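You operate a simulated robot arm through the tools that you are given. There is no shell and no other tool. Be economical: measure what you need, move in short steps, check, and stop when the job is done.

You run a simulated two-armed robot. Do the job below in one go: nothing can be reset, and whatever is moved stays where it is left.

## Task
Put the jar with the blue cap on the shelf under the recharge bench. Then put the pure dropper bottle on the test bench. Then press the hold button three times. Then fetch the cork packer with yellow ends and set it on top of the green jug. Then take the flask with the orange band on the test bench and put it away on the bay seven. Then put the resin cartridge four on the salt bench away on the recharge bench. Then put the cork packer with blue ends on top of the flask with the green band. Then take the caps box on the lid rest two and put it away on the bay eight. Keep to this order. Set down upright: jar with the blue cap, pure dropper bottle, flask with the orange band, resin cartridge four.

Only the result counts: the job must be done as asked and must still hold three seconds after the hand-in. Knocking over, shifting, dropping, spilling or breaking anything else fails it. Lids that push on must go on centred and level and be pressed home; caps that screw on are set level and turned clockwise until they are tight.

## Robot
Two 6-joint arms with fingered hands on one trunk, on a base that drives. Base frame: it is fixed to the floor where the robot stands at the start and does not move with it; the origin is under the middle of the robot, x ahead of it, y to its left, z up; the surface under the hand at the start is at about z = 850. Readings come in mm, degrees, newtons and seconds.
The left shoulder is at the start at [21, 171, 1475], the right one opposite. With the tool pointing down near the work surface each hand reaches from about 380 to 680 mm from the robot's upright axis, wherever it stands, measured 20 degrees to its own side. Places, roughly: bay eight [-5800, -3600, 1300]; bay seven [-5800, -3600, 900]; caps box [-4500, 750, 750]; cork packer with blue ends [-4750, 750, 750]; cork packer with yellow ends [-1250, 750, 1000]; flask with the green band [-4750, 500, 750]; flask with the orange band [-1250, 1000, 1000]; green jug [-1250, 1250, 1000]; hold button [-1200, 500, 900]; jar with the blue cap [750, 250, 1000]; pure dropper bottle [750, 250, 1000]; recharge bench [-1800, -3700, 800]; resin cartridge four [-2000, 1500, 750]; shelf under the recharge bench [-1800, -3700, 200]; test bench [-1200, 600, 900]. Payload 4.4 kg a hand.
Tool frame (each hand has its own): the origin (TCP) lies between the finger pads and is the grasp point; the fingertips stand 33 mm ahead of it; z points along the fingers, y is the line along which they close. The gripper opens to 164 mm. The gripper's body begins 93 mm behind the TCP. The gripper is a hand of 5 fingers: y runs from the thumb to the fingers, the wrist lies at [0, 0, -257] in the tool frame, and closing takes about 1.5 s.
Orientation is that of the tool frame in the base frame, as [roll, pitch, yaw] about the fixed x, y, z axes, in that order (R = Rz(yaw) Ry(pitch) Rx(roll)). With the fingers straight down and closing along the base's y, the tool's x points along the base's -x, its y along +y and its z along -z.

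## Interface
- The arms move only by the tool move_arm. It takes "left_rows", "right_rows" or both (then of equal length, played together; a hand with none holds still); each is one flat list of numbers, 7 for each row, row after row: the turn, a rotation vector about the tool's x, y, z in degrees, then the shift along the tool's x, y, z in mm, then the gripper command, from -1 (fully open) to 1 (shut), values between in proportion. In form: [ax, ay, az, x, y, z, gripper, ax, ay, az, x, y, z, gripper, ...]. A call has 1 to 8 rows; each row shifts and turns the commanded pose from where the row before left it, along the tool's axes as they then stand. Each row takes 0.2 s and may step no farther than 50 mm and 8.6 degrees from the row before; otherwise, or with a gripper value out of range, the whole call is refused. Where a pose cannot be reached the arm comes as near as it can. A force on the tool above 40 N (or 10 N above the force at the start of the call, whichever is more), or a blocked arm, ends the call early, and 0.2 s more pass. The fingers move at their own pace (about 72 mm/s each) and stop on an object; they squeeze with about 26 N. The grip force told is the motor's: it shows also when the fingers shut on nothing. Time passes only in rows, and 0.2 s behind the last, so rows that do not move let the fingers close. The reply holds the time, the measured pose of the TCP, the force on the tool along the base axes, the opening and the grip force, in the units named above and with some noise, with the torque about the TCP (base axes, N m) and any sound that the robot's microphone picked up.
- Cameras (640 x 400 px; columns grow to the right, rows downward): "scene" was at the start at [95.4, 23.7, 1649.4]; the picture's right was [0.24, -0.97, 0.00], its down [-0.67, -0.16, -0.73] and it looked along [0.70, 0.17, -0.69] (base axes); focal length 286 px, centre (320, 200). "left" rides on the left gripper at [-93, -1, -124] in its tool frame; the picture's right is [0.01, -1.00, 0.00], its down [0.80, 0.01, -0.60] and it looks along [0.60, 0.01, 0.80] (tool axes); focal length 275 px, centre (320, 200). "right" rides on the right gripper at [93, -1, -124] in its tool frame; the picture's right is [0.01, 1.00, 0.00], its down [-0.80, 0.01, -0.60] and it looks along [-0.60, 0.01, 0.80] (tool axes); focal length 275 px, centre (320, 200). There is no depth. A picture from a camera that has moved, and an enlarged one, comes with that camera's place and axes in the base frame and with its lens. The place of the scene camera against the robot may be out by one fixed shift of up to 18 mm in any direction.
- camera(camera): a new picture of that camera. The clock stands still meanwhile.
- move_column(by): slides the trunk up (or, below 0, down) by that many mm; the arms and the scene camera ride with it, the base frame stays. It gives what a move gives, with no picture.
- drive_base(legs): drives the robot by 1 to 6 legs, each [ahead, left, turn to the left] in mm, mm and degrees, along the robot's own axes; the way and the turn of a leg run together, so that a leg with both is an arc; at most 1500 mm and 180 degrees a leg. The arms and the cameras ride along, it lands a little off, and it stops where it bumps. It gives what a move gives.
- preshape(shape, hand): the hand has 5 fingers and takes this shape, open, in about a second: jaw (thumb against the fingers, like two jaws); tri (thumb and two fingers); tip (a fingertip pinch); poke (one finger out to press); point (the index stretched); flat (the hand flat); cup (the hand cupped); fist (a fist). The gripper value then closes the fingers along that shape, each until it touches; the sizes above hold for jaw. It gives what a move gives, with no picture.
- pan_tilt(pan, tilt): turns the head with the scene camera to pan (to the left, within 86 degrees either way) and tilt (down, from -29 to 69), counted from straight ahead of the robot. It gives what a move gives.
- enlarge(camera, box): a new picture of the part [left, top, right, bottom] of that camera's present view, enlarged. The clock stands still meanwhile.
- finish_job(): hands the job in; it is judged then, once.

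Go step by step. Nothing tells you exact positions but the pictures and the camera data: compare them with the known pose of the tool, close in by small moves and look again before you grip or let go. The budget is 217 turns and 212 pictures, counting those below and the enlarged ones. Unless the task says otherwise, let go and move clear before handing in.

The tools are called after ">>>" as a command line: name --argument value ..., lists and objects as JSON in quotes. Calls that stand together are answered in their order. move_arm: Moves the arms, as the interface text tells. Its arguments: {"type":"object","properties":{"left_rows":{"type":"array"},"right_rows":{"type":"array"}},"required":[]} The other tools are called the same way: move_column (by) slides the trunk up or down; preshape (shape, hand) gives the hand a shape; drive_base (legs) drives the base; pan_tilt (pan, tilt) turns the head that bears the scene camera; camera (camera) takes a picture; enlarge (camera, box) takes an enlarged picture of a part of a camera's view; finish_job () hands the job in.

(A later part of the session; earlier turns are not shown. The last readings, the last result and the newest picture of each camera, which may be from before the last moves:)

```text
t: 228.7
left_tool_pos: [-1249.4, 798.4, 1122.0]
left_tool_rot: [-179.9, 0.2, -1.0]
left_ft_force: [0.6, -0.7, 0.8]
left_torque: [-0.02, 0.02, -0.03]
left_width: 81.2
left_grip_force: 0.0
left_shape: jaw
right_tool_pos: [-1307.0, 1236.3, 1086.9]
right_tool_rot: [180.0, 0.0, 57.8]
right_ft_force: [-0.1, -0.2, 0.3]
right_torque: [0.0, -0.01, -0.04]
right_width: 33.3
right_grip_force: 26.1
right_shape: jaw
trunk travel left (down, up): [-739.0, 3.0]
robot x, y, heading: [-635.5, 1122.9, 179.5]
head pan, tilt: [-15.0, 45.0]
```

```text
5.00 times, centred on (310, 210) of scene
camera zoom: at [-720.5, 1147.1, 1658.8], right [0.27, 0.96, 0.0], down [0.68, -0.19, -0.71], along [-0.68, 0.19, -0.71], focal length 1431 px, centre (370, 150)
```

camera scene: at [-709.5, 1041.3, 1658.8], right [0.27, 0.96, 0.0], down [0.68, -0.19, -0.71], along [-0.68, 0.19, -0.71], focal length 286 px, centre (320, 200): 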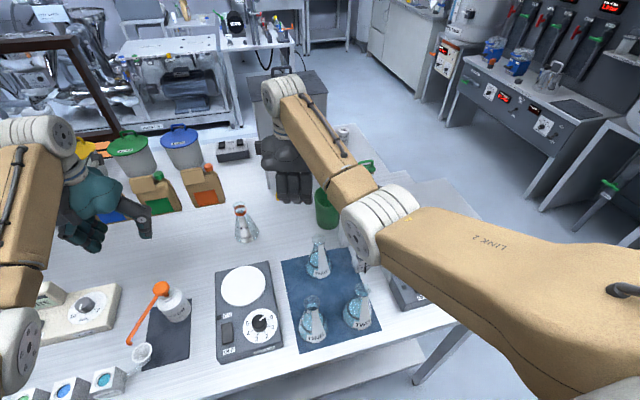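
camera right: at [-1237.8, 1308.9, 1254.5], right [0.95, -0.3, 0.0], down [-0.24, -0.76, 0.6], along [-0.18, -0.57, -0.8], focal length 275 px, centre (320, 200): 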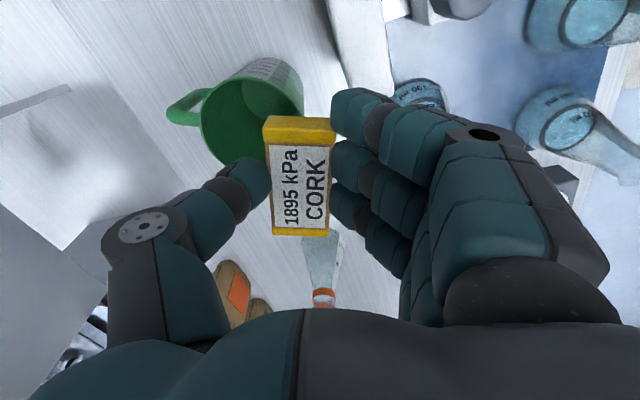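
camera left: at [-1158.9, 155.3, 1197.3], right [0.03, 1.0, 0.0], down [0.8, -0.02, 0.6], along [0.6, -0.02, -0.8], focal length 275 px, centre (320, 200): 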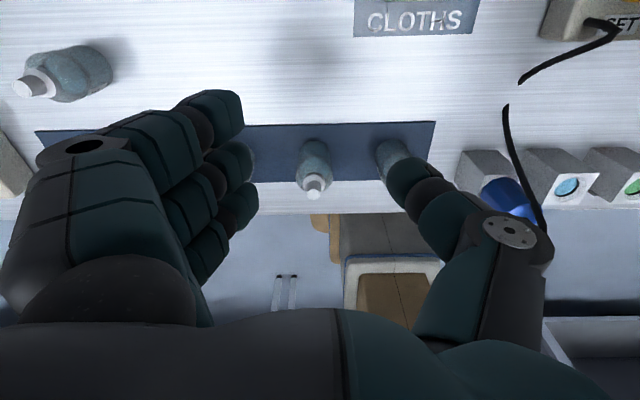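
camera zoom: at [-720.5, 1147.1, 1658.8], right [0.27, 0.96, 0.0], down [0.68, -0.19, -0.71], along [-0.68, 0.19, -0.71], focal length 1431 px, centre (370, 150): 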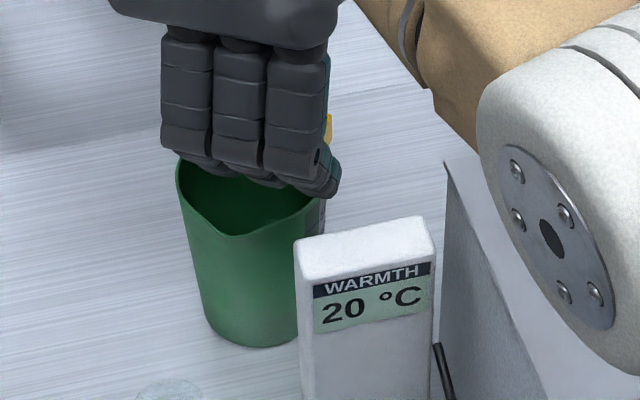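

The block sits about 8 mm off along its long axis, so I'll correct that and lower the rest.

>>> move_arm --right_rows '[0, 0, 0, 8, 0, 0, 1, 0, 0, 0, 0, 0, 6, 1, 0, 0, 0, 0, 0, 4, 1, 0, 0, 0, 0, 0, 0, 1]'

>>> enlarge --camera "right" --box '[150, 40, 450, 280]'

```text
t: 229.7
left_tool_pos: [-1249.4, 799.7, 1121.4]
left_tool_rot: [-179.9, 0.2, -1.0]
left_ft_force: [-0.2, -0.2, -0.5]
left_torque: [-0.04, 0.0, 0.03]
left_width: 81.2
left_grip_force: 0.0
left_shape: jaw
right_tool_pos: [-1303.9, 1240.9, 1074.9]
right_tool_rot: [180.0, 0.0, 57.8]
right_ft_force: [-0.3, 0.5, -0.2]
right_torque: [0.02, 0.0, 0.01]
right_width: 33.8
right_grip_force: 25.9
right_shape: jaw
trunk travel left (down, up): [-739.0, 3.0]
robot x, y, heading: [-631.3, 1118.6, 179.7]
head pan, tilt: [-15.0, 45.0]
```

```text
1.67 times, centred on (300, 160) of right
camera zoom: at [-1254.9, 1320.0, 1198.9], right [0.85, -0.52, 0.0], down [-0.42, -0.68, 0.6], along [-0.31, -0.51, -0.8], focal length 459 px, centre (353, 267)
```

zoom: 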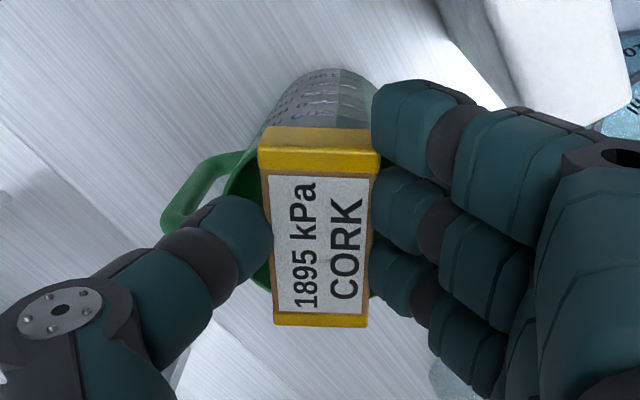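

Centred, the block would barely span the mouth; resting it along a chord about 20 mm toward the handle side is far more stable. I'll shift it there.

>>> move_arm --right_rows '[0, 0, 0, 0, 0, -6, 1, 0, 0, 0, 2.5, -20, 0, 1, 0, 0, 0, 0, 0, 0, 1]'

>>> enlarge --camera "right" --box '[150, 40, 450, 280]'

>>> enlarge --camera "scene" --box '[270, 170, 350, 250]'

```text
t: 230.5
left_tool_pos: [-1249.9, 798.9, 1121.9]
left_tool_rot: [180.0, 0.2, -0.8]
left_ft_force: [0.6, -0.4, 0.1]
left_torque: [0.03, 0.04, -0.02]
left_width: 81.2
left_grip_force: 0.2
left_shape: jaw
right_tool_pos: [-1318.3, 1253.3, 1081.5]
right_tool_rot: [180.0, 0.1, 57.6]
right_ft_force: [0.2, 0.5, -0.7]
right_torque: [0.02, 0.01, -0.01]
right_width: 33.9
right_grip_force: 25.9
right_shape: jaw
trunk travel left (down, up): [-739.0, 3.0]
robot x, y, heading: [-635.4, 1119.0, 179.4]
head pan, tilt: [-15.0, 45.0]
```

```text
1.67 times, centred on (300, 160) of right
camera zoom: at [-1269.0, 1331.9, 1204.5], right [0.85, -0.52, 0.0], down [-0.42, -0.68, 0.6], along [-0.31, -0.51, -0.8], focal length 459 px, centre (353, 267)
```

zoom: 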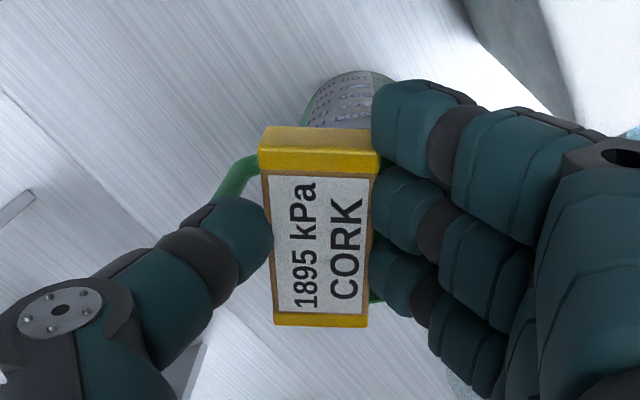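

```text
5.00 times, centred on (310, 210) of scene
camera zoom: at [-720.0, 1147.0, 1658.8], right [0.27, 0.96, 0.0], down [0.68, -0.19, -0.71], along [-0.68, 0.19, -0.71], focal length 1431 px, centre (370, 150)
```

zoom: 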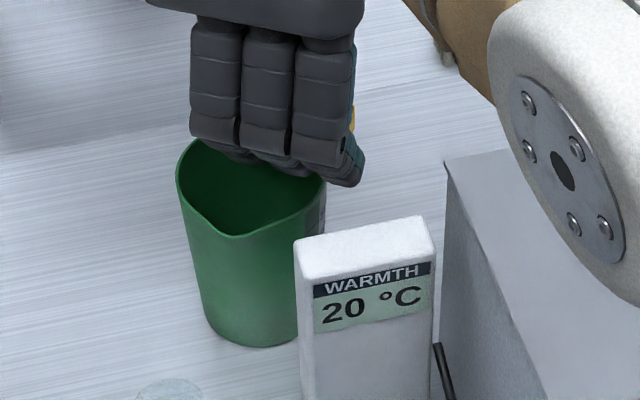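

I'll bring it back 4 mm and lower to contact.

>>> move_arm --right_rows '[0, 0, 0, 0, 4, 4, 1, 0, 0, 0, 0, 0, 4, 1, 0, 0, 0, 0, 0, 3, 1, 0, 0, 0, 0, 0, 2, 1, 0, 0, 0, 0, 0, 0, 1]'

```text
t: 231.7
left_tool_pos: [-1250.0, 799.7, 1121.3]
left_tool_rot: [-180.0, 0.2, -0.9]
left_ft_force: [-0.1, 0.6, 0.0]
left_torque: [-0.03, -0.04, 0.0]
left_width: 81.2
left_grip_force: 0.0
left_shape: jaw
right_tool_pos: [-1314.7, 1252.6, 1068.2]
right_tool_rot: [-180.0, 0.1, 57.7]
right_ft_force: [-0.2, 0.7, -0.3]
right_torque: [0.04, 0.02, 0.01]
right_width: 33.6
right_grip_force: 25.6
right_shape: jaw
trunk travel left (down, up): [-739.0, 3.0]
robot x, y, heading: [-636.3, 1119.7, 179.7]
head pan, tilt: [-15.0, 45.0]
```

>>> move_arm --right_rows '[0, 0, 0, 0, 0, 3, 1, 0, 0, 0, 0, 0, 2, 1, 0, 0, 0, 0, 0, 0, 1]'

>>> enlarge --camera "right" --box '[150, 40, 450, 280]'

```text
t: 232.5
left_tool_pos: [-1249.1, 799.2, 1121.8]
left_tool_rot: [-179.9, 0.2, -0.8]
left_ft_force: [-0.5, 0.8, -0.2]
left_torque: [-0.03, -0.01, 0.01]
left_width: 81.0
left_grip_force: 0.0
left_shape: jaw
right_tool_pos: [-1314.1, 1252.0, 1062.9]
right_tool_rot: [179.9, 0.1, 57.7]
right_ft_force: [0.7, 0.2, -0.1]
right_torque: [0.02, -0.01, 0.0]
right_width: 33.7
right_grip_force: 26.2
right_shape: jaw
trunk travel left (down, up): [-739.0, 3.0]
robot x, y, heading: [-637.3, 1123.6, 179.5]
head pan, tilt: [-15.0, 45.0]
```

```text
1.67 times, centred on (300, 160) of right
camera zoom: at [-1265.5, 1330.2, 1187.8], right [0.85, -0.52, 0.0], down [-0.42, -0.68, 0.6], along [-0.31, -0.51, -0.8], focal length 459 px, centre (353, 267)
```

zoom: 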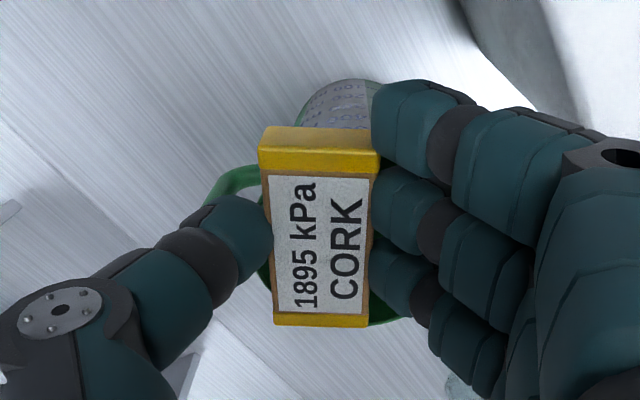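

The rim is lower than assumed, so my estimate of its centre needs refining. I'll raise the hand and step back along the block's axis to see the rim clearly.

>>> move_arm --right_rows '[0, 0, 0, 0, 0, -40, 1, 0, 0, 0, -35, 0, 0, 1, 0, 0, 0, -35, 0, 0, 1, 0, 0, 0, 0, 0, 0, 1]'

>>> enlarge --camera "right" --box '[180, 0, 460, 180]'

>>> enlarge --camera "scene" --box '[270, 170, 350, 250]'

```text
t: 233.5
left_tool_pos: [-1251.0, 799.7, 1121.4]
left_tool_rot: [180.0, 0.2, -0.9]
left_ft_force: [0.0, 0.6, 0.2]
left_torque: [-0.01, 0.02, 0.03]
left_width: 81.0
left_grip_force: 0.1
left_shape: jaw
right_tool_pos: [-1328.1, 1213.3, 1106.5]
right_tool_rot: [180.0, 0.0, 57.7]
right_ft_force: [-0.1, 0.8, -0.4]
right_torque: [0.02, -0.06, 0.01]
right_width: 33.9
right_grip_force: 25.9
right_shape: jaw
right hand out of reach, approached as far as the arm can: row 2, 3
trunk travel left (down, up): [-739.0, 3.0]
robot x, y, heading: [-637.4, 1121.8, 179.6]
head pan, tilt: [-15.0, 45.0]
```

```text
2.22 times, centred on (320, 90) of right
camera zoom: at [-1279.7, 1291.2, 1231.2], right [0.85, -0.52, 0.0], down [-0.42, -0.68, 0.6], along [-0.31, -0.51, -0.8], focal length 612 px, centre (320, 444)
```

zoom: 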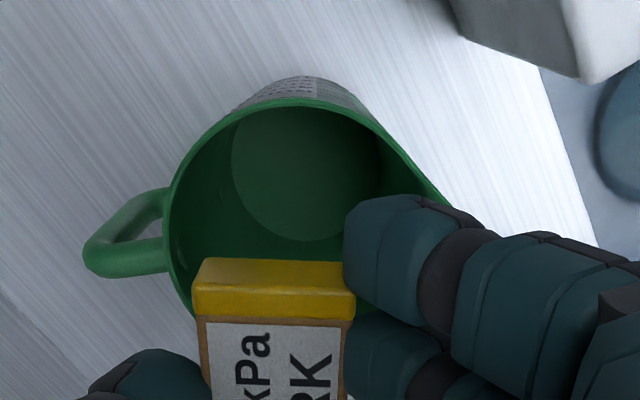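

```text
5.00 times, centred on (310, 210) of scene
camera zoom: at [-721.2, 1147.3, 1658.7], right [0.27, 0.96, 0.0], down [0.68, -0.19, -0.71], along [-0.68, 0.19, -0.71], focal length 1431 px, centre (370, 150)
```

zoom: 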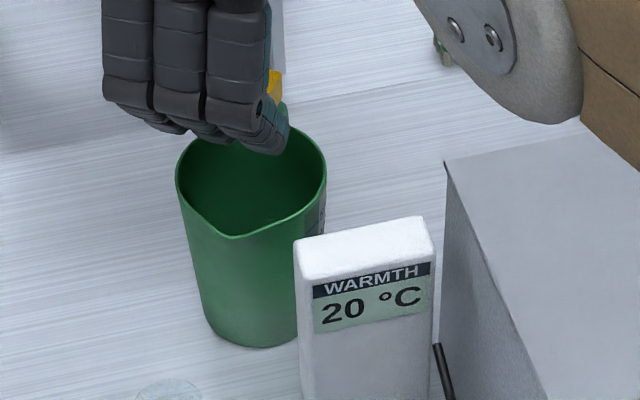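

With the rim now measured at about (-1325, 1235), I'll turn the block to yaw 20° (better reach, clear of spout, handle and WARMTH unit) and aim for a chord 22 mm toward +y.

>>> drive_base --legs '[[8, 0, 0]]'

>>> move_arm --right_rows '[0, 0, 7.5, 0, 0, 0, 1, 0, 0, 7.5, 0, 0, 0, 1, 0, 0, 7.5, 0, 0, 0, 1, 0, 0, 7.5, 0, 0, 0, 1, 0, 0, 7.7, 0, 0, 0, 1, 0, 0, 0, 23, -26, 0, 1, 0, 0, 0, 0, 0, 10, 1, 0, 0, 0, 0, 0, 0, 1]'

>>> enlarge --camera "right" --box '[150, 40, 450, 280]'

>>> enlarge --camera "scene" --box '[270, 170, 350, 250]'

```text
t: 234.2
left_tool_pos: [-1256.5, 798.8, 1122.9]
left_tool_rot: [180.0, 0.3, -0.9]
left_ft_force: [0.4, 0.6, 0.3]
left_torque: [0.0, 0.01, 0.04]
left_width: 81.1
left_grip_force: 0.1
left_shape: jaw
right_tool_pos: [-1335.0, 1212.2, 1108.6]
right_tool_rot: [-179.9, 0.1, 57.6]
right_ft_force: [-0.2, 0.3, -1.3]
right_torque: [0.0, 0.01, -0.04]
right_width: 33.5
right_grip_force: 25.7
right_shape: jaw
trunk travel left (down, up): [-739.0, 3.0]
robot x, y, heading: [-644.2, 1122.6, 179.4]
head pan, tilt: [-15.0, 45.0]
```

```text
t: 236.0
left_tool_pos: [-1257.3, 799.5, 1123.0]
left_tool_rot: [180.0, 0.2, -0.9]
left_ft_force: [-0.3, 0.0, 0.1]
left_torque: [-0.02, 0.01, 0.0]
left_width: 81.4
left_grip_force: 0.0
left_shape: jaw
right_tool_pos: [-1323.8, 1244.5, 1096.9]
right_tool_rot: [179.8, -0.1, 19.9]
right_ft_force: [0.1, 0.5, 0.6]
right_torque: [-0.02, 0.01, 0.01]
right_width: 33.7
right_grip_force: 25.9
right_shape: jaw
trunk travel left (down, up): [-739.0, 3.0]
robot x, y, heading: [-641.4, 1121.6, 179.4]
head pan, tilt: [-15.0, 45.0]
```

```text
1.67 times, centred on (300, 160) of right
camera zoom: at [-1236.7, 1276.1, 1221.2], right [0.35, -0.94, 0.0], down [-0.75, -0.28, 0.6], along [-0.56, -0.21, -0.8], focal length 459 px, centre (353, 267)
```

zoom: 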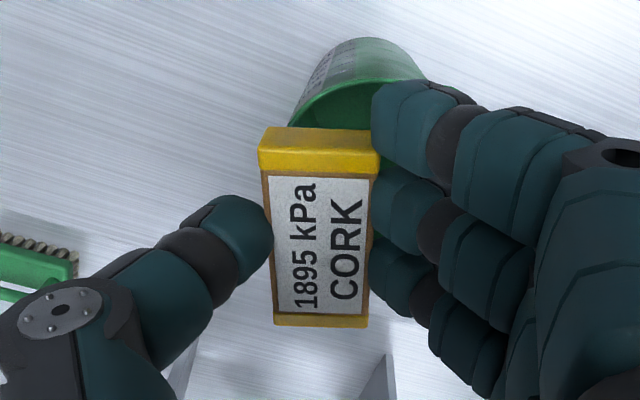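

```text
5.00 times, centred on (310, 210) of scene
camera zoom: at [-728.4, 1148.1, 1658.8], right [0.27, 0.96, 0.0], down [0.68, -0.19, -0.71], along [-0.68, 0.19, -0.71], focal length 1431 px, centre (370, 150)
```

zoom: 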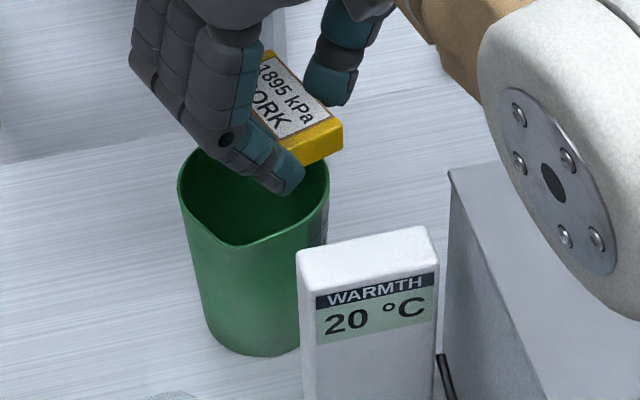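

Lined up as planned. I'll lower gently to contact.

>>> move_arm --right_rows '[0, 0, 0, 0, 0, 15, 1, 0, 0, 0, 0, 0, 13, 1, 0, 0, 0, 0, 0, 4, 1, 0, 0, 0, 0, 0, 0, 1]'

>>> enlarge --camera "scene" --box '[270, 170, 350, 250]'

>>> enlarge --camera "right" --box '[150, 40, 450, 280]'

```text
t: 237.0
left_tool_pos: [-1257.5, 799.3, 1121.9]
left_tool_rot: [-180.0, 0.1, -1.0]
left_ft_force: [-0.2, 0.1, -0.1]
left_torque: [0.03, 0.03, 0.01]
left_width: 80.9
left_grip_force: 0.0
left_shape: jaw
right_tool_pos: [-1324.8, 1245.7, 1064.6]
right_tool_rot: [180.0, 0.2, 20.1]
right_ft_force: [0.5, 0.8, 0.1]
right_torque: [0.0, -0.01, 0.02]
right_width: 33.7
right_grip_force: 25.4
right_shape: jaw
trunk travel left (down, up): [-739.0, 3.0]
robot x, y, heading: [-642.6, 1121.5, 179.6]
head pan, tilt: [-15.0, 45.0]
```

```text
5.00 times, centred on (310, 210) of scene
camera zoom: at [-728.6, 1147.4, 1658.8], right [0.27, 0.96, 0.0], down [0.68, -0.19, -0.71], along [-0.68, 0.19, -0.71], focal length 1431 px, centre (370, 150)
```

zoom: 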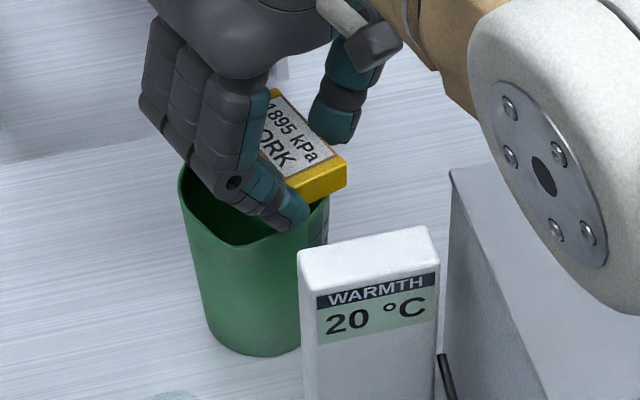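

```text
1.67 times, centred on (300, 160) of right
camera zoom: at [-1236.7, 1277.3, 1189.3], right [0.35, -0.94, 0.0], down [-0.75, -0.28, 0.6], along [-0.56, -0.21, -0.8], focal length 459 px, centre (353, 267)
```

zoom: 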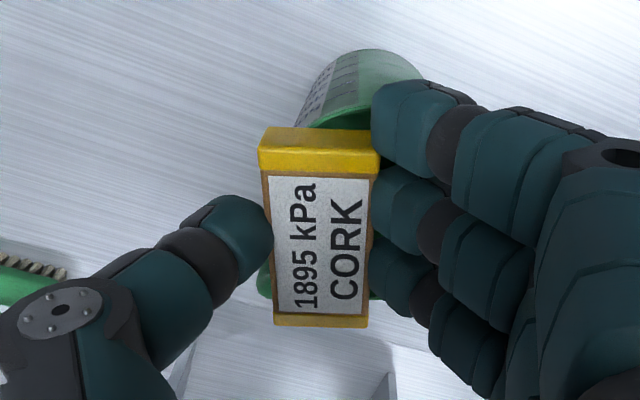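

>>> move_arm --right_rows '[0, 0, 0, 0, 0, 3, 1, 0, 0, 0, 0, 0, 2, 1, 0, 0, 0, 0, 0, 0, 1]'

```text
t: 237.8
left_tool_pos: [-1256.6, 798.9, 1122.6]
left_tool_rot: [180.0, 0.3, -0.9]
left_ft_force: [0.3, 0.7, -0.5]
left_torque: [0.01, 0.0, -0.04]
left_width: 81.3
left_grip_force: 0.2
left_shape: jaw
right_tool_pos: [-1324.4, 1243.9, 1061.2]
right_tool_rot: [-179.9, 0.1, 20.1]
right_ft_force: [-0.7, 1.7, 10.1]
right_torque: [0.28, -0.01, -0.01]
right_width: 33.6
right_grip_force: 26.0
right_shape: jaw
trunk travel left (down, up): [-739.0, 3.0]
robot x, y, heading: [-642.2, 1121.0, 179.6]
head pan, tilt: [-15.0, 45.0]
```

Contact at z ≈ 1061 with the block lying over the rim. For margin I'll lift 4 mm, shift 4 mm further outward, and set down again.

>>> move_arm --right_rows '[0, 0, 0, 0, 0, -5, 1, 0, 0, 0, 0, -4, 0, 1, 0, 0, 0, 0, 0, 3, 1, 0, 0, 0, 0, 0, 1.5, 1, 0, 0, 0, 0, 0, 0, 1]'

>>> enlarge --camera "scene" --box '[270, 170, 350, 250]'

>>> enlarge --camera "right" --box '[150, 40, 450, 280]'

```text
t: 239.0
left_tool_pos: [-1256.1, 798.7, 1122.4]
left_tool_rot: [-180.0, 0.3, -0.9]
left_ft_force: [-0.1, 0.4, 0.3]
left_torque: [-0.02, 0.01, -0.01]
left_width: 81.0
left_grip_force: 0.0
left_shape: jaw
right_tool_pos: [-1324.7, 1249.0, 1062.1]
right_tool_rot: [-179.9, 0.3, 20.0]
right_ft_force: [-0.1, 1.2, 10.2]
right_torque: [0.19, 0.01, -0.01]
right_width: 33.9
right_grip_force: 26.3
right_shape: jaw
trunk travel left (down, up): [-739.0, 3.0]
robot x, y, heading: [-646.5, 1119.5, 179.5]
head pan, tilt: [-15.0, 45.0]
```

```text
5.00 times, centred on (310, 210) of scene
camera zoom: at [-727.2, 1147.0, 1659.0], right [0.27, 0.96, 0.0], down [0.68, -0.19, -0.71], along [-0.68, 0.19, -0.71], focal length 1431 px, centre (370, 150)
```

zoom: 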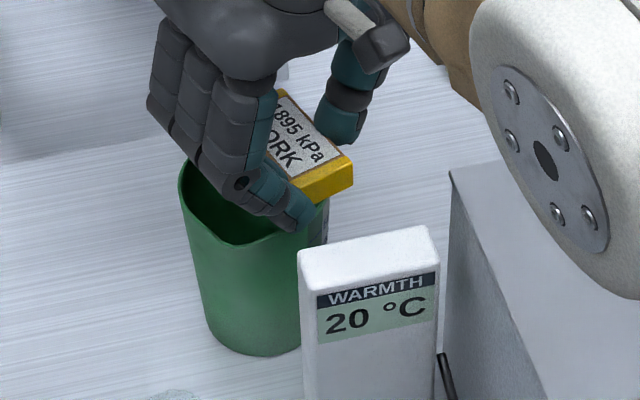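

```text
1.67 times, centred on (300, 160) of right
camera zoom: at [-1237.8, 1281.3, 1186.1], right [0.35, -0.94, 0.0], down [-0.75, -0.28, 0.6], along [-0.56, -0.21, -0.8], focal length 459 px, centre (353, 267)
```

zoom: 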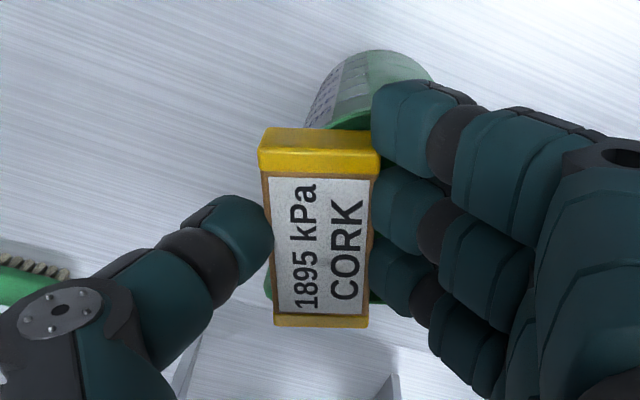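

The block lies across the rim. I'll ease off, open slightly and look.

>>> move_arm --right_rows '[0, 0, 0, 0, 0, -1, 1, 0, 0, 0, 0, 0, 0, 0.5, 0, 0, 0, 0, 0, 0, 0.4, 0, 0, 0, 0, 0, 0, 0.35, 0, 0, 0, 0, 0, 0, 0.35]'

>>> enlarge --camera "scene" --box '[270, 170, 350, 250]'

>>> enlarge --camera "right" --box '[150, 40, 450, 280]'

```text
t: 240.2
left_tool_pos: [-1258.4, 799.6, 1122.1]
left_tool_rot: [179.9, 0.2, -0.9]
left_ft_force: [1.0, -0.5, 0.2]
left_torque: [-0.02, 0.04, -0.01]
left_width: 81.1
left_grip_force: 0.1
left_shape: jaw
right_tool_pos: [-1325.6, 1249.1, 1062.6]
right_tool_rot: [179.9, 0.0, 20.2]
right_ft_force: [-0.6, 0.4, 0.4]
right_torque: [0.0, 0.0, 0.0]
right_width: 52.5
right_grip_force: 0.0
right_shape: jaw
trunk travel left (down, up): [-739.0, 3.0]
robot x, y, heading: [-646.0, 1121.1, 179.4]
head pan, tilt: [-15.0, 45.0]
```

```text
5.00 times, centred on (310, 210) of scene
camera zoom: at [-728.7, 1147.1, 1658.8], right [0.27, 0.96, 0.0], down [0.68, -0.19, -0.71], along [-0.68, 0.19, -0.71], focal length 1431 px, centre (370, 150)
```

zoom: 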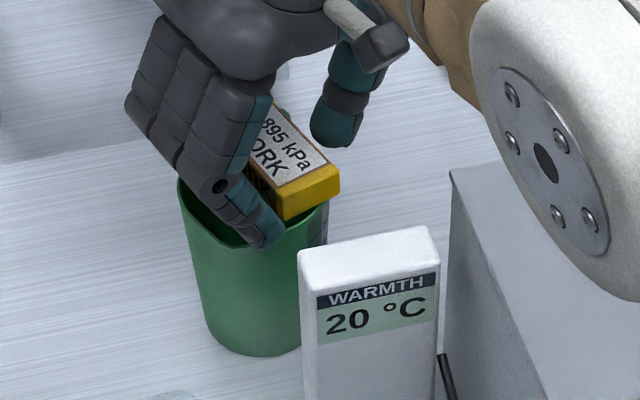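

```text
1.67 times, centred on (300, 160) of right
camera zoom: at [-1238.2, 1281.0, 1186.2], right [0.35, -0.94, 0.0], down [-0.75, -0.28, 0.6], along [-0.56, -0.21, -0.8], focal length 459 px, centre (353, 267)
```

zoom: 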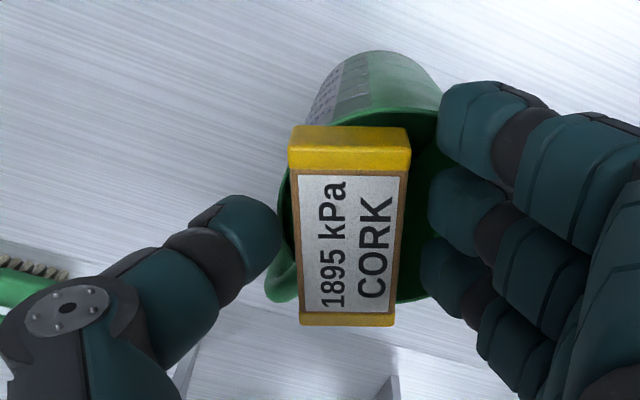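

The block moved about 12 mm with the opening fingers but seems to rest level on the rim. I'll lift the hand clear and look closely.

>>> move_arm --right_rows '[0, 0, 0, 0, 0, -15, 0.35, 0, 0, 0, 0, 0, -20, 0.35, 0, 0, 0, 0, 0, 0, 0.35]'

>>> enlarge --camera "scene" --box '[270, 170, 350, 250]'

>>> enlarge --camera "right" --box '[200, 20, 420, 200]'

```text
t: 241.0
left_tool_pos: [-1257.5, 800.1, 1121.7]
left_tool_rot: [-180.0, 0.1, -1.0]
left_ft_force: [-0.6, 0.4, -0.6]
left_torque: [0.0, -0.01, 0.01]
left_width: 81.2
left_grip_force: 0.1
left_shape: jaw
right_tool_pos: [-1324.3, 1249.6, 1097.0]
right_tool_rot: [-180.0, 0.0, 20.0]
right_ft_force: [0.5, 0.1, 0.3]
right_torque: [0.0, 0.03, -0.02]
right_width: 52.4
right_grip_force: 0.1
right_shape: jaw
trunk travel left (down, up): [-739.0, 3.0]
robot x, y, heading: [-642.9, 1123.8, 179.7]
head pan, tilt: [-15.0, 45.0]
```

```text
5.00 times, centred on (310, 210) of scene
camera zoom: at [-728.7, 1147.3, 1658.8], right [0.27, 0.96, 0.0], down [0.68, -0.19, -0.71], along [-0.68, 0.19, -0.71], focal length 1431 px, centre (370, 150)
```

zoom: 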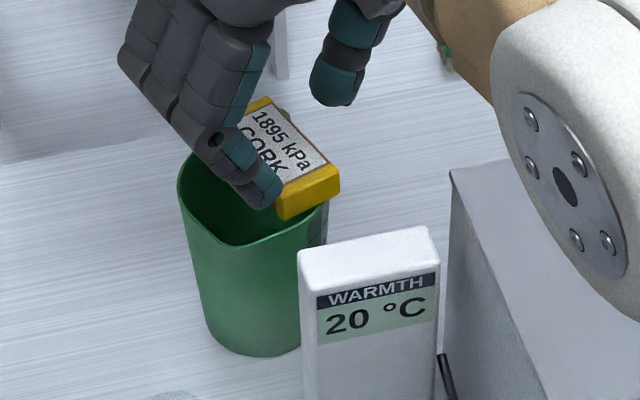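

```text
2.22 times, centred on (310, 110) of right
camera zoom: at [-1236.9, 1281.5, 1221.7], right [0.35, -0.94, 0.0], down [-0.75, -0.28, 0.6], along [-0.56, -0.21, -0.8], focal length 612 px, centre (342, 400)
```

zoom: 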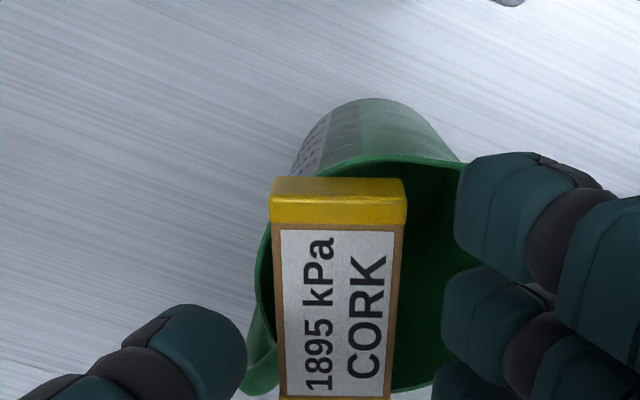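

The cork packer rests on the jug. Next the orange-banded flask: I'll lift the right hand clear away from the WARMTH unit, then look with the left hand's camera.

>>> move_arm --right_rows '[0, 0, 0, 0, 0, -30, 0.35, 0, 0, 0, -14, 40, 0, 0.35, 0, 0, 0, -14, 40, 0, 0.35, 0, 0, 0, -7, 20, 0, 0.35, 0, 0, 0, 0, 0, 0, 0.35]'

>>> camera --camera "left"

>>> camera --camera "scene"

```text
t: 242.2
left_tool_pos: [-1258.5, 799.4, 1122.4]
left_tool_rot: [180.0, 0.2, -0.9]
left_ft_force: [0.0, 0.1, -0.5]
left_torque: [-0.01, -0.01, 0.01]
left_width: 81.0
left_grip_force: 0.1
left_shape: jaw
right_tool_pos: [-1322.3, 1141.6, 1128.5]
right_tool_rot: [179.9, 0.1, 20.0]
right_ft_force: [-0.2, -0.3, -0.4]
right_torque: [0.03, 0.01, 0.01]
right_width: 52.8
right_grip_force: 0.1
right_shape: jaw
trunk travel left (down, up): [-739.0, 3.0]
robot x, y, heading: [-642.0, 1120.5, 179.5]
head pan, tilt: [-15.0, 45.0]
```

```text
81 pictures are left
camera left: at [-1349.8, 800.9, 1245.8], right [0.03, 1.0, 0.0], down [0.8, -0.02, 0.6], along [0.6, -0.02, -0.8], focal length 275 px, centre (320, 200)
```

left: 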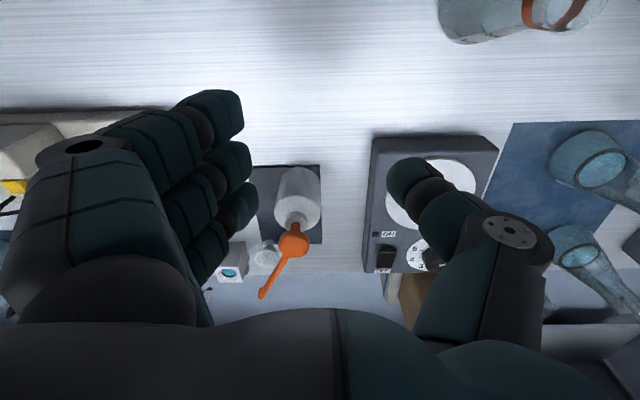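

```text
80 pictures are left
camera scene: at [-728.9, 1147.5, 1658.7], right [0.27, 0.96, 0.0], down [0.68, -0.19, -0.71], along [-0.68, 0.19, -0.71], focal length 286 px, centre (320, 200)
```

scene: 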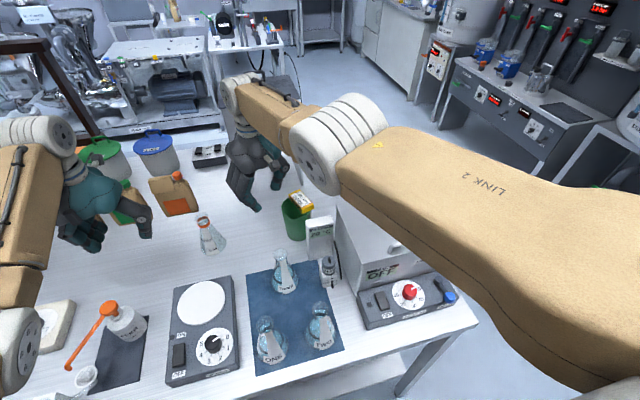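

The flask stands near (-1333, 965). I'll tilt the left hand to 45°, move it across toward the flask, and shift the right hand out of the way.

>>> move_arm --right_rows '[0, 0, 0, 35, -9, 0, 0.35, 0, 0, 0, 35, -9, 0, 0.35, 0, 0, 0, 0, 0, 0, 0.35, 0, 0, 0, 0, 0, 0, 0.35, 0, 0, 0, 0, 0, 0, 0.35, 0, 0, 0, 0, 0, 0, 0.35]' --left_rows '[0, -7.5, 0, 0, 0, 0, 0, 0, -7.5, 0, 0, 0, 0, 0, 0, -7.5, 0, 0, 0, 0, 0, 0, -7.5, 0, 0, 0, 0, 0, 0, -7.5, 0, 0, 0, 0, 0, 0, -7.5, 0, 0, 0, 0, 0]'

>>> move_arm --left_rows '[0, 0, 0, 0, -45, 0, 0, 0, 0, 0, 0, -45, 0, 0, 0, 0, 0, 0, -45, 0, 0, 0, 0, 0, 15, -30, 17, 0, 0, 0, 0, 0, 0, 0, 0]'

>>> camera --camera "left"

```text
t: 243.6
left_tool_pos: [-1257.8, 800.8, 1123.2]
left_tool_rot: [-180.0, 45.4, -0.9]
left_ft_force: [0.2, -0.2, -1.0]
left_torque: [0.01, 0.03, -0.01]
left_width: 80.9
left_grip_force: 0.0
left_shape: jaw
right_tool_pos: [-1263.1, 1182.1, 1129.8]
right_tool_rot: [-179.9, 0.1, 20.1]
right_ft_force: [0.2, 0.6, -0.4]
right_torque: [0.0, 0.02, 0.01]
right_width: 52.9
right_grip_force: 0.0
right_shape: jaw
trunk travel left (down, up): [-739.0, 3.0]
robot x, y, heading: [-641.7, 1124.1, 179.6]
head pan, tilt: [-15.0, 45.0]
```

```text
t: 244.8
left_tool_pos: [-1260.0, 955.4, 1100.9]
left_tool_rot: [179.0, 45.4, -1.6]
left_ft_force: [0.2, -0.7, -0.4]
left_torque: [-0.03, -0.06, 0.01]
left_width: 81.5
left_grip_force: 0.1
left_shape: jaw
right_tool_pos: [-1263.0, 1179.7, 1129.7]
right_tool_rot: [-180.0, 0.1, 20.1]
right_ft_force: [-0.4, -0.2, 0.0]
right_torque: [0.06, 0.0, 0.01]
right_width: 53.0
right_grip_force: 0.0
right_shape: jaw
trunk travel left (down, up): [-739.0, 3.0]
robot x, y, heading: [-643.7, 1119.6, 179.3]
head pan, tilt: [-15.0, 45.0]
```

```text
79 pictures are left
camera left: at [-1237.1, 957.0, 1254.8], right [0.02, 1.0, -0.02], down [0.99, -0.02, -0.15], along [-0.15, -0.02, -0.99], focal length 275 px, centre (320, 200)
```

left: 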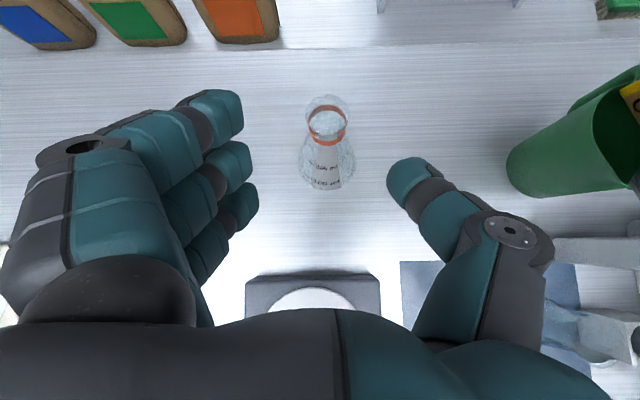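

The flask is well placed between the fingers. I'll advance about 122 mm to the neck.

>>> move_arm --left_rows '[0, 0, 0, 9, -6, 40, 0, 0, 0, 0, 0, 0, 41, 0, 0, 0, 0, 0, 0, 41, 0, 0, 0, 0, 0, 0, 0, 0]'

>>> camera --camera "left"

```text
t: 245.8
left_tool_pos: [-1337.5, 971.4, 1008.8]
left_tool_rot: [-180.0, 45.3, -0.8]
left_ft_force: [0.2, 0.2, -0.1]
left_torque: [0.0, 0.01, 0.01]
left_width: 81.4
left_grip_force: 0.0
left_shape: jaw
right_tool_pos: [-1262.7, 1181.5, 1130.6]
right_tool_rot: [180.0, 0.1, 20.1]
right_ft_force: [1.0, 0.4, 0.9]
right_torque: [-0.04, 0.03, -0.01]
right_width: 53.0
right_grip_force: 0.0
right_shape: jaw
trunk travel left (down, up): [-739.0, 3.0]
robot x, y, heading: [-646.8, 1122.9, 179.7]
head pan, tilt: [-15.0, 45.0]
```

```text
78 pictures are left
camera left: at [-1314.4, 970.4, 1161.1], right [0.02, 1.0, -0.01], down [0.99, -0.03, -0.15], along [-0.15, 0.0, -0.99], focal length 275 px, centre (320, 200)
```

left: 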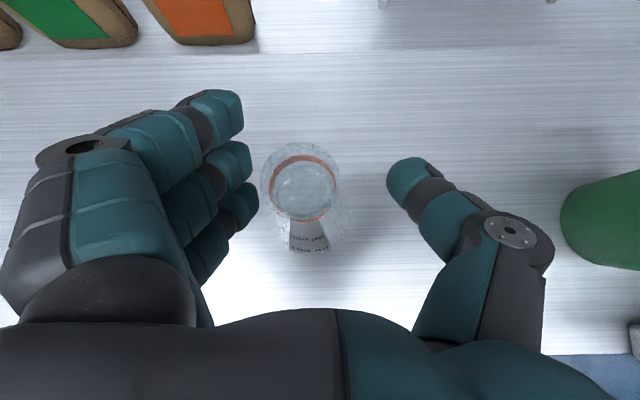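

>>> move_arm --left_rows '[0, 0, 0, 0, 9, 3, 0, 0, 0, 0, 0, 0, 0, 0.4, 0, 0, 0, 0, 0, 0, 1, 0, 0, 0, 0, 0, 0, 1, 0, 0, 0, 0, 0, 0, 1, 0, 0, 0, 0, 0, 0, 1, 0, 0, 0, 0, 0, 0, 1]'

>>> camera --camera "left"

```text
t: 247.4
left_tool_pos: [-1339.9, 961.7, 1005.8]
left_tool_rot: [180.0, 45.4, -0.8]
left_ft_force: [-0.3, -1.0, 4.1]
left_torque: [-0.23, -0.02, 0.0]
left_width: 33.3
left_grip_force: 26.1
left_shape: jaw
right_tool_pos: [-1262.9, 1181.4, 1130.1]
right_tool_rot: [-180.0, 0.2, 20.1]
right_ft_force: [-0.3, 0.3, -0.7]
right_torque: [0.02, 0.03, -0.03]
right_width: 53.2
right_grip_force: 0.0
right_shape: jaw
trunk travel left (down, up): [-739.0, 3.0]
robot x, y, heading: [-639.6, 1126.9, 179.5]
head pan, tilt: [-15.0, 45.0]
```

```text
77 pictures are left
camera left: at [-1316.3, 961.4, 1158.4], right [0.02, 1.0, -0.01], down [0.99, -0.03, -0.15], along [-0.15, 0.0, -0.99], focal length 275 px, centre (320, 200)
```

left: 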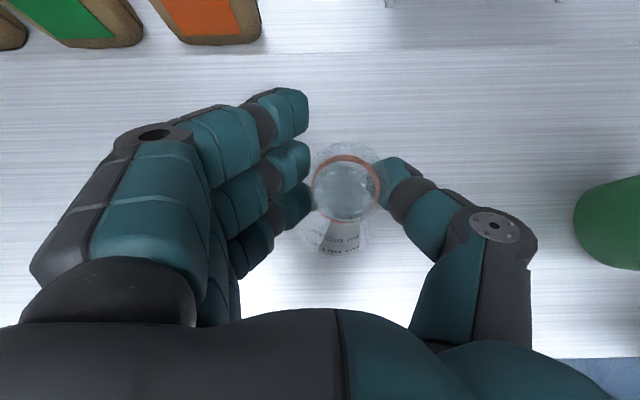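

Gripped. I'll lift the flask, back off, and start driving by the known southern passage toward the bays.

>>> move_arm --left_rows '[0, 0, 0, -7, 0, -7, 1, 0, 0, 0, -28, 0, -28, 1, 0, 0, 0, -30, 0, -30, 1, 0, 0, 0, -25, 0, -25, 1, 0, 0, 0, 0, 0, 0, 1]'

>>> drive_base --legs '[[-350, 0, 0], [0, 0, 90], [1400, 0, 0], [1320, 0, 0], [0, 0, -90]]'

>>> camera --camera "left"

```text
t: 248.6
left_tool_pos: [-1335.3, 964.4, 1132.3]
left_tool_rot: [-179.8, 45.3, -0.9]
left_ft_force: [0.1, 0.4, -1.3]
left_torque: [-0.02, 0.0, -0.02]
left_width: 33.0
left_grip_force: 26.6
left_shape: jaw
right_tool_pos: [-1264.3, 1182.4, 1129.7]
right_tool_rot: [180.0, 0.1, 20.0]
right_ft_force: [1.2, -0.1, 0.3]
right_torque: [0.03, 0.0, -0.03]
right_width: 52.9
right_grip_force: 0.0
right_shape: jaw
trunk travel left (down, up): [-739.0, 3.0]
robot x, y, heading: [-643.7, 1123.3, 179.6]
head pan, tilt: [-15.0, 45.0]
```

```text
t: 271.4
left_tool_pos: [-988.5, -1756.6, 1132.3]
left_tool_rot: [180.0, 45.2, -0.7]
left_ft_force: [0.4, 0.4, -1.4]
left_torque: [-0.02, -0.04, 0.02]
left_width: 32.8
left_grip_force: 25.8
left_shape: jaw
right_tool_pos: [-917.6, -1538.4, 1129.0]
right_tool_rot: [179.9, 0.1, 20.1]
right_ft_force: [-0.5, 0.4, 0.5]
right_torque: [-0.01, 0.02, -0.01]
right_width: 53.1
right_grip_force: 0.0
right_shape: jaw
trunk travel left (down, up): [-739.0, 3.0]
robot x, y, heading: [-298.4, -1598.6, 179.5]
head pan, tilt: [-15.0, 45.0]
```

```text
76 pictures are left
camera left: at [-965.8, -1757.1, 1284.8], right [0.02, 1.0, -0.01], down [0.99, -0.02, -0.15], along [-0.15, 0.0, -0.99], focal length 275 px, centre (320, 200)
```

left: 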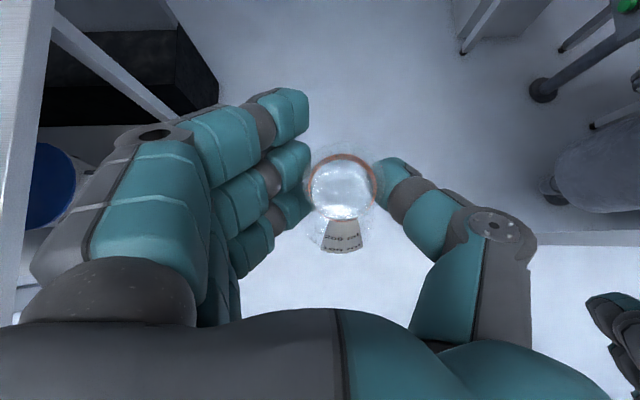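

Flask held upright. I'll go west through the passage and look at the bays.

>>> drive_base --legs '[[1300, 120, 0], [1300, 0, 0]]'

>>> pan_tilt --pan 25 --tilt 15

>>> camera --camera "scene"

```text
t: 284.1
left_tool_pos: [-3604.2, -1771.5, 1131.8]
left_tool_rot: [179.9, 45.3, -3.4]
left_ft_force: [0.5, -0.4, -0.7]
left_torque: [0.0, 0.02, -0.01]
left_width: 32.9
left_grip_force: 26.2
left_shape: jaw
right_tool_pos: [-3523.0, -1557.2, 1129.8]
right_tool_rot: [-179.9, 0.0, 17.6]
right_ft_force: [-0.5, -0.7, 0.4]
right_torque: [0.01, -0.03, -0.02]
right_width: 52.9
right_grip_force: 0.0
right_shape: jaw
trunk travel left (down, up): [-739.0, 3.0]
robot x, y, heading: [-2908.1, -1643.2, 177.5]
head pan, tilt: [-15.0, 45.0]
```

```text
t: 285.2
left_tool_pos: [-3603.0, -1772.2, 1131.5]
left_tool_rot: [180.0, 45.3, -3.3]
left_ft_force: [-0.2, -1.2, -0.8]
left_torque: [-0.01, 0.0, -0.01]
left_width: 32.9
left_grip_force: 25.7
left_shape: jaw
right_tool_pos: [-3523.8, -1557.2, 1129.7]
right_tool_rot: [-180.0, 0.1, 17.5]
right_ft_force: [-0.4, 0.0, 0.1]
right_torque: [0.0, 0.0, 0.04]
right_width: 53.2
right_grip_force: 0.0
right_shape: jaw
trunk travel left (down, up): [-739.0, 3.0]
robot x, y, heading: [-2908.5, -1644.1, 176.9]
head pan, tilt: [25.0, 15.0]
```

```text
75 pictures are left
camera scene: at [-2999.2, -1674.5, 1705.5], right [-0.38, 0.93, 0.0], down [0.24, 0.1, -0.97], along [-0.89, -0.36, -0.26], focal length 286 px, centre (320, 200)
```

scene: 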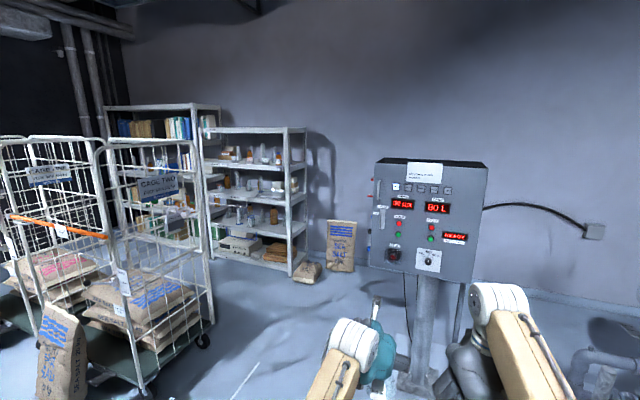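

>>> enlarge --camera "scene" --box '[195, 110, 325, 290]'

```text
2.22 times, centred on (260, 200) of scene
camera zoom: at [-2999.2, -1674.5, 1705.5], right [-0.38, 0.93, 0.0], down [0.24, 0.1, -0.97], along [-0.89, -0.36, -0.26], focal length 636 px, centre (453, 200)
```

zoom: 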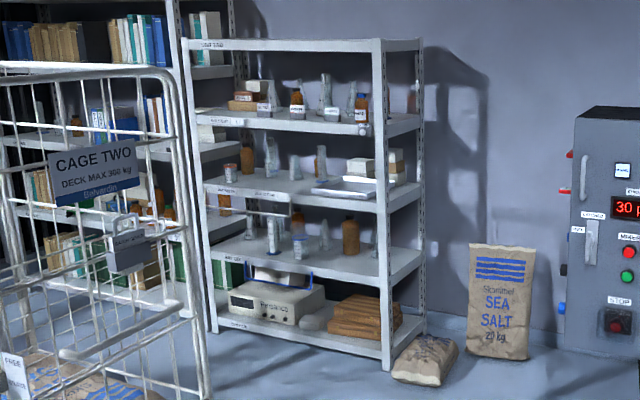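

Bays are on the white rack at the west wall. I'll drive around the cage trolley to face the rack.

>>> drive_base --legs '[[0, 750, 3], [950, 0, 0], [950, 0, 0], [0, 850, 0]]'

>>> pan_tilt --pan 0 --tilt 30

>>> camera --camera "scene"

```text
t: 302.2
left_tool_pos: [-5506.0, -3350.3, 1132.3]
left_tool_rot: [-179.9, 45.3, 0.4]
left_ft_force: [-0.4, 0.2, -1.0]
left_torque: [-0.03, -0.01, -0.03]
left_width: 33.5
left_grip_force: 26.0
left_shape: jaw
right_tool_pos: [-5440.3, -3130.9, 1130.1]
right_tool_rot: [-180.0, 0.1, 21.2]
right_ft_force: [0.6, 0.2, 0.2]
right_torque: [0.02, 0.03, -0.02]
right_width: 53.0
right_grip_force: 0.0
right_shape: jaw
trunk travel left (down, up): [-739.0, 3.0]
robot x, y, heading: [-4820.0, -3180.8, -178.8]
head pan, tilt: [25.0, 15.0]
```

```text
t: 303.1
left_tool_pos: [-5505.6, -3349.2, 1131.0]
left_tool_rot: [179.9, 45.1, 0.5]
left_ft_force: [-0.1, 0.7, -0.9]
left_torque: [-0.01, -0.02, 0.02]
left_width: 33.5
left_grip_force: 25.9
left_shape: jaw
right_tool_pos: [-5438.9, -3129.9, 1130.5]
right_tool_rot: [180.0, 0.1, 21.3]
right_ft_force: [-0.3, -0.4, -0.1]
right_torque: [-0.02, 0.03, -0.01]
right_width: 53.2
right_grip_force: 0.1
right_shape: jaw
trunk travel left (down, up): [-739.0, 3.0]
robot x, y, heading: [-4818.2, -3180.3, -179.1]
head pan, tilt: [0.0, 30.0]
```

```text
73 pictures are left
camera scene: at [-4915.5, -3174.8, 1681.4], right [-0.02, 1.0, 0.0], down [0.5, 0.01, -0.87], along [-0.87, -0.01, -0.5], focal length 286 px, centre (320, 200)
```

scene: 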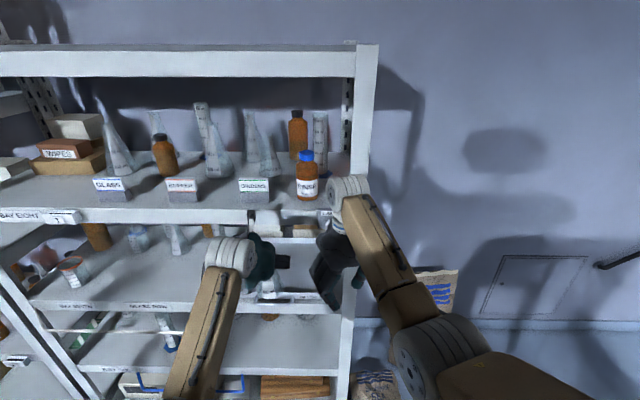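

Bay seven is the second shelf down. I'll look with the left camera and an enlarged scene view to find free space on it.

>>> camera --camera "left"

>>> enlarge --camera "scene" --box '[0, 190, 340, 390]'

```text
72 pictures are left
camera left: at [-5483.1, -3349.6, 1284.7], right [0.0, 1.0, -0.01], down [0.99, 0.0, -0.15], along [-0.15, -0.01, -0.99], focal length 275 px, centre (320, 200)
```

left: 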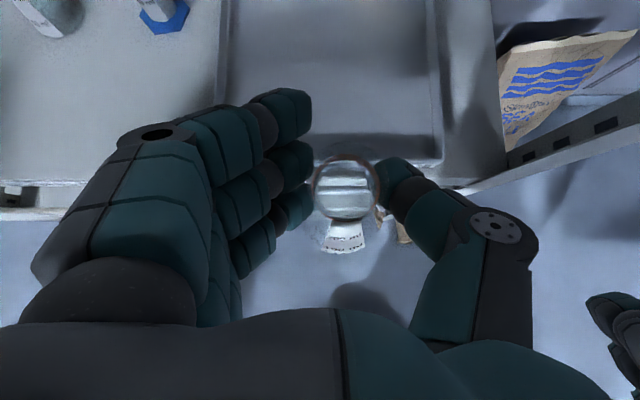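

```text
1.88 times, centred on (170, 290) of scene
camera zoom: at [-4915.5, -3174.8, 1681.4], right [-0.02, 1.0, 0.0], down [0.5, 0.01, -0.87], along [-0.87, -0.01, -0.5], focal length 539 px, centre (602, 31)
```

zoom: 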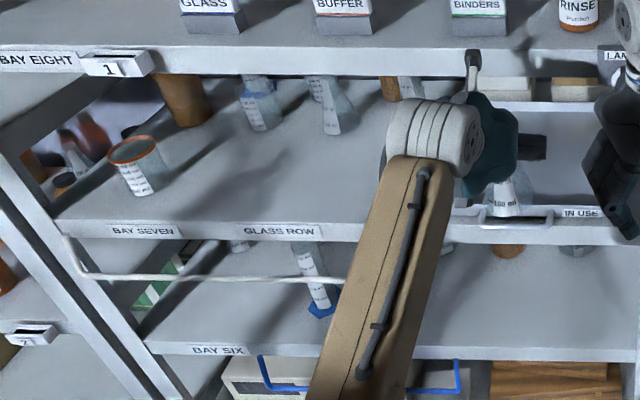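

Free space shows on bay seven around y ≈ -3820. I'll back off a bit, strafe there, and look again.

>>> drive_base --legs '[[-70, 0, -0.9], [0, 440, 0]]'

>>> camera --camera "left"

>>> camera --camera "scene"

```text
t: 306.3
left_tool_pos: [-5438.9, -3770.9, 1131.6]
left_tool_rot: [-179.9, 45.2, -0.3]
left_ft_force: [0.0, -0.4, -0.7]
left_torque: [-0.03, 0.03, 0.0]
left_width: 33.5
left_grip_force: 25.6
left_shape: jaw
right_tool_pos: [-5369.8, -3553.1, 1129.7]
right_tool_rot: [179.9, 0.0, 20.6]
right_ft_force: [0.4, 0.7, 0.0]
right_torque: [0.02, 0.0, 0.01]
right_width: 53.2
right_grip_force: 0.0
right_shape: jaw
trunk travel left (down, up): [-739.0, 3.0]
robot x, y, heading: [-4752.5, -3605.9, -179.5]
head pan, tilt: [0.0, 30.0]
```

```text
70 pictures are left
camera left: at [-5415.3, -3772.1, 1284.7], right [0.01, 1.0, -0.01], down [0.99, -0.01, -0.15], along [-0.15, -0.01, -0.99], focal length 275 px, centre (320, 200)
```

left: 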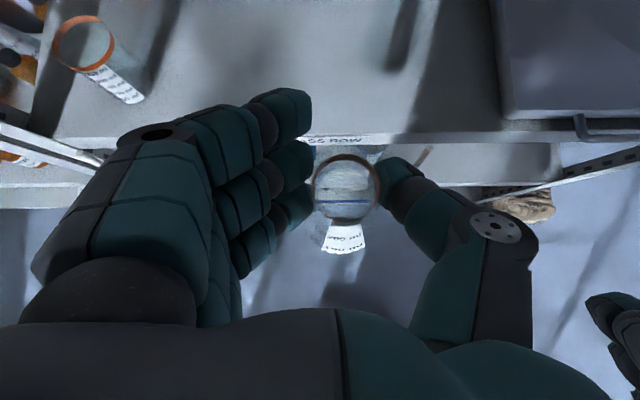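

```text
69 pictures are left
camera scene: at [-4845.9, -3603.5, 1681.4], right [0.0, 1.0, 0.0], down [0.5, 0.0, -0.87], along [-0.87, 0.0, -0.5], focal length 286 px, centre (320, 200)
```

scene: 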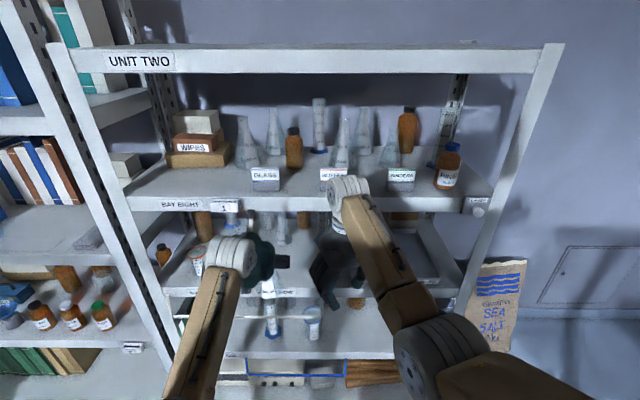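

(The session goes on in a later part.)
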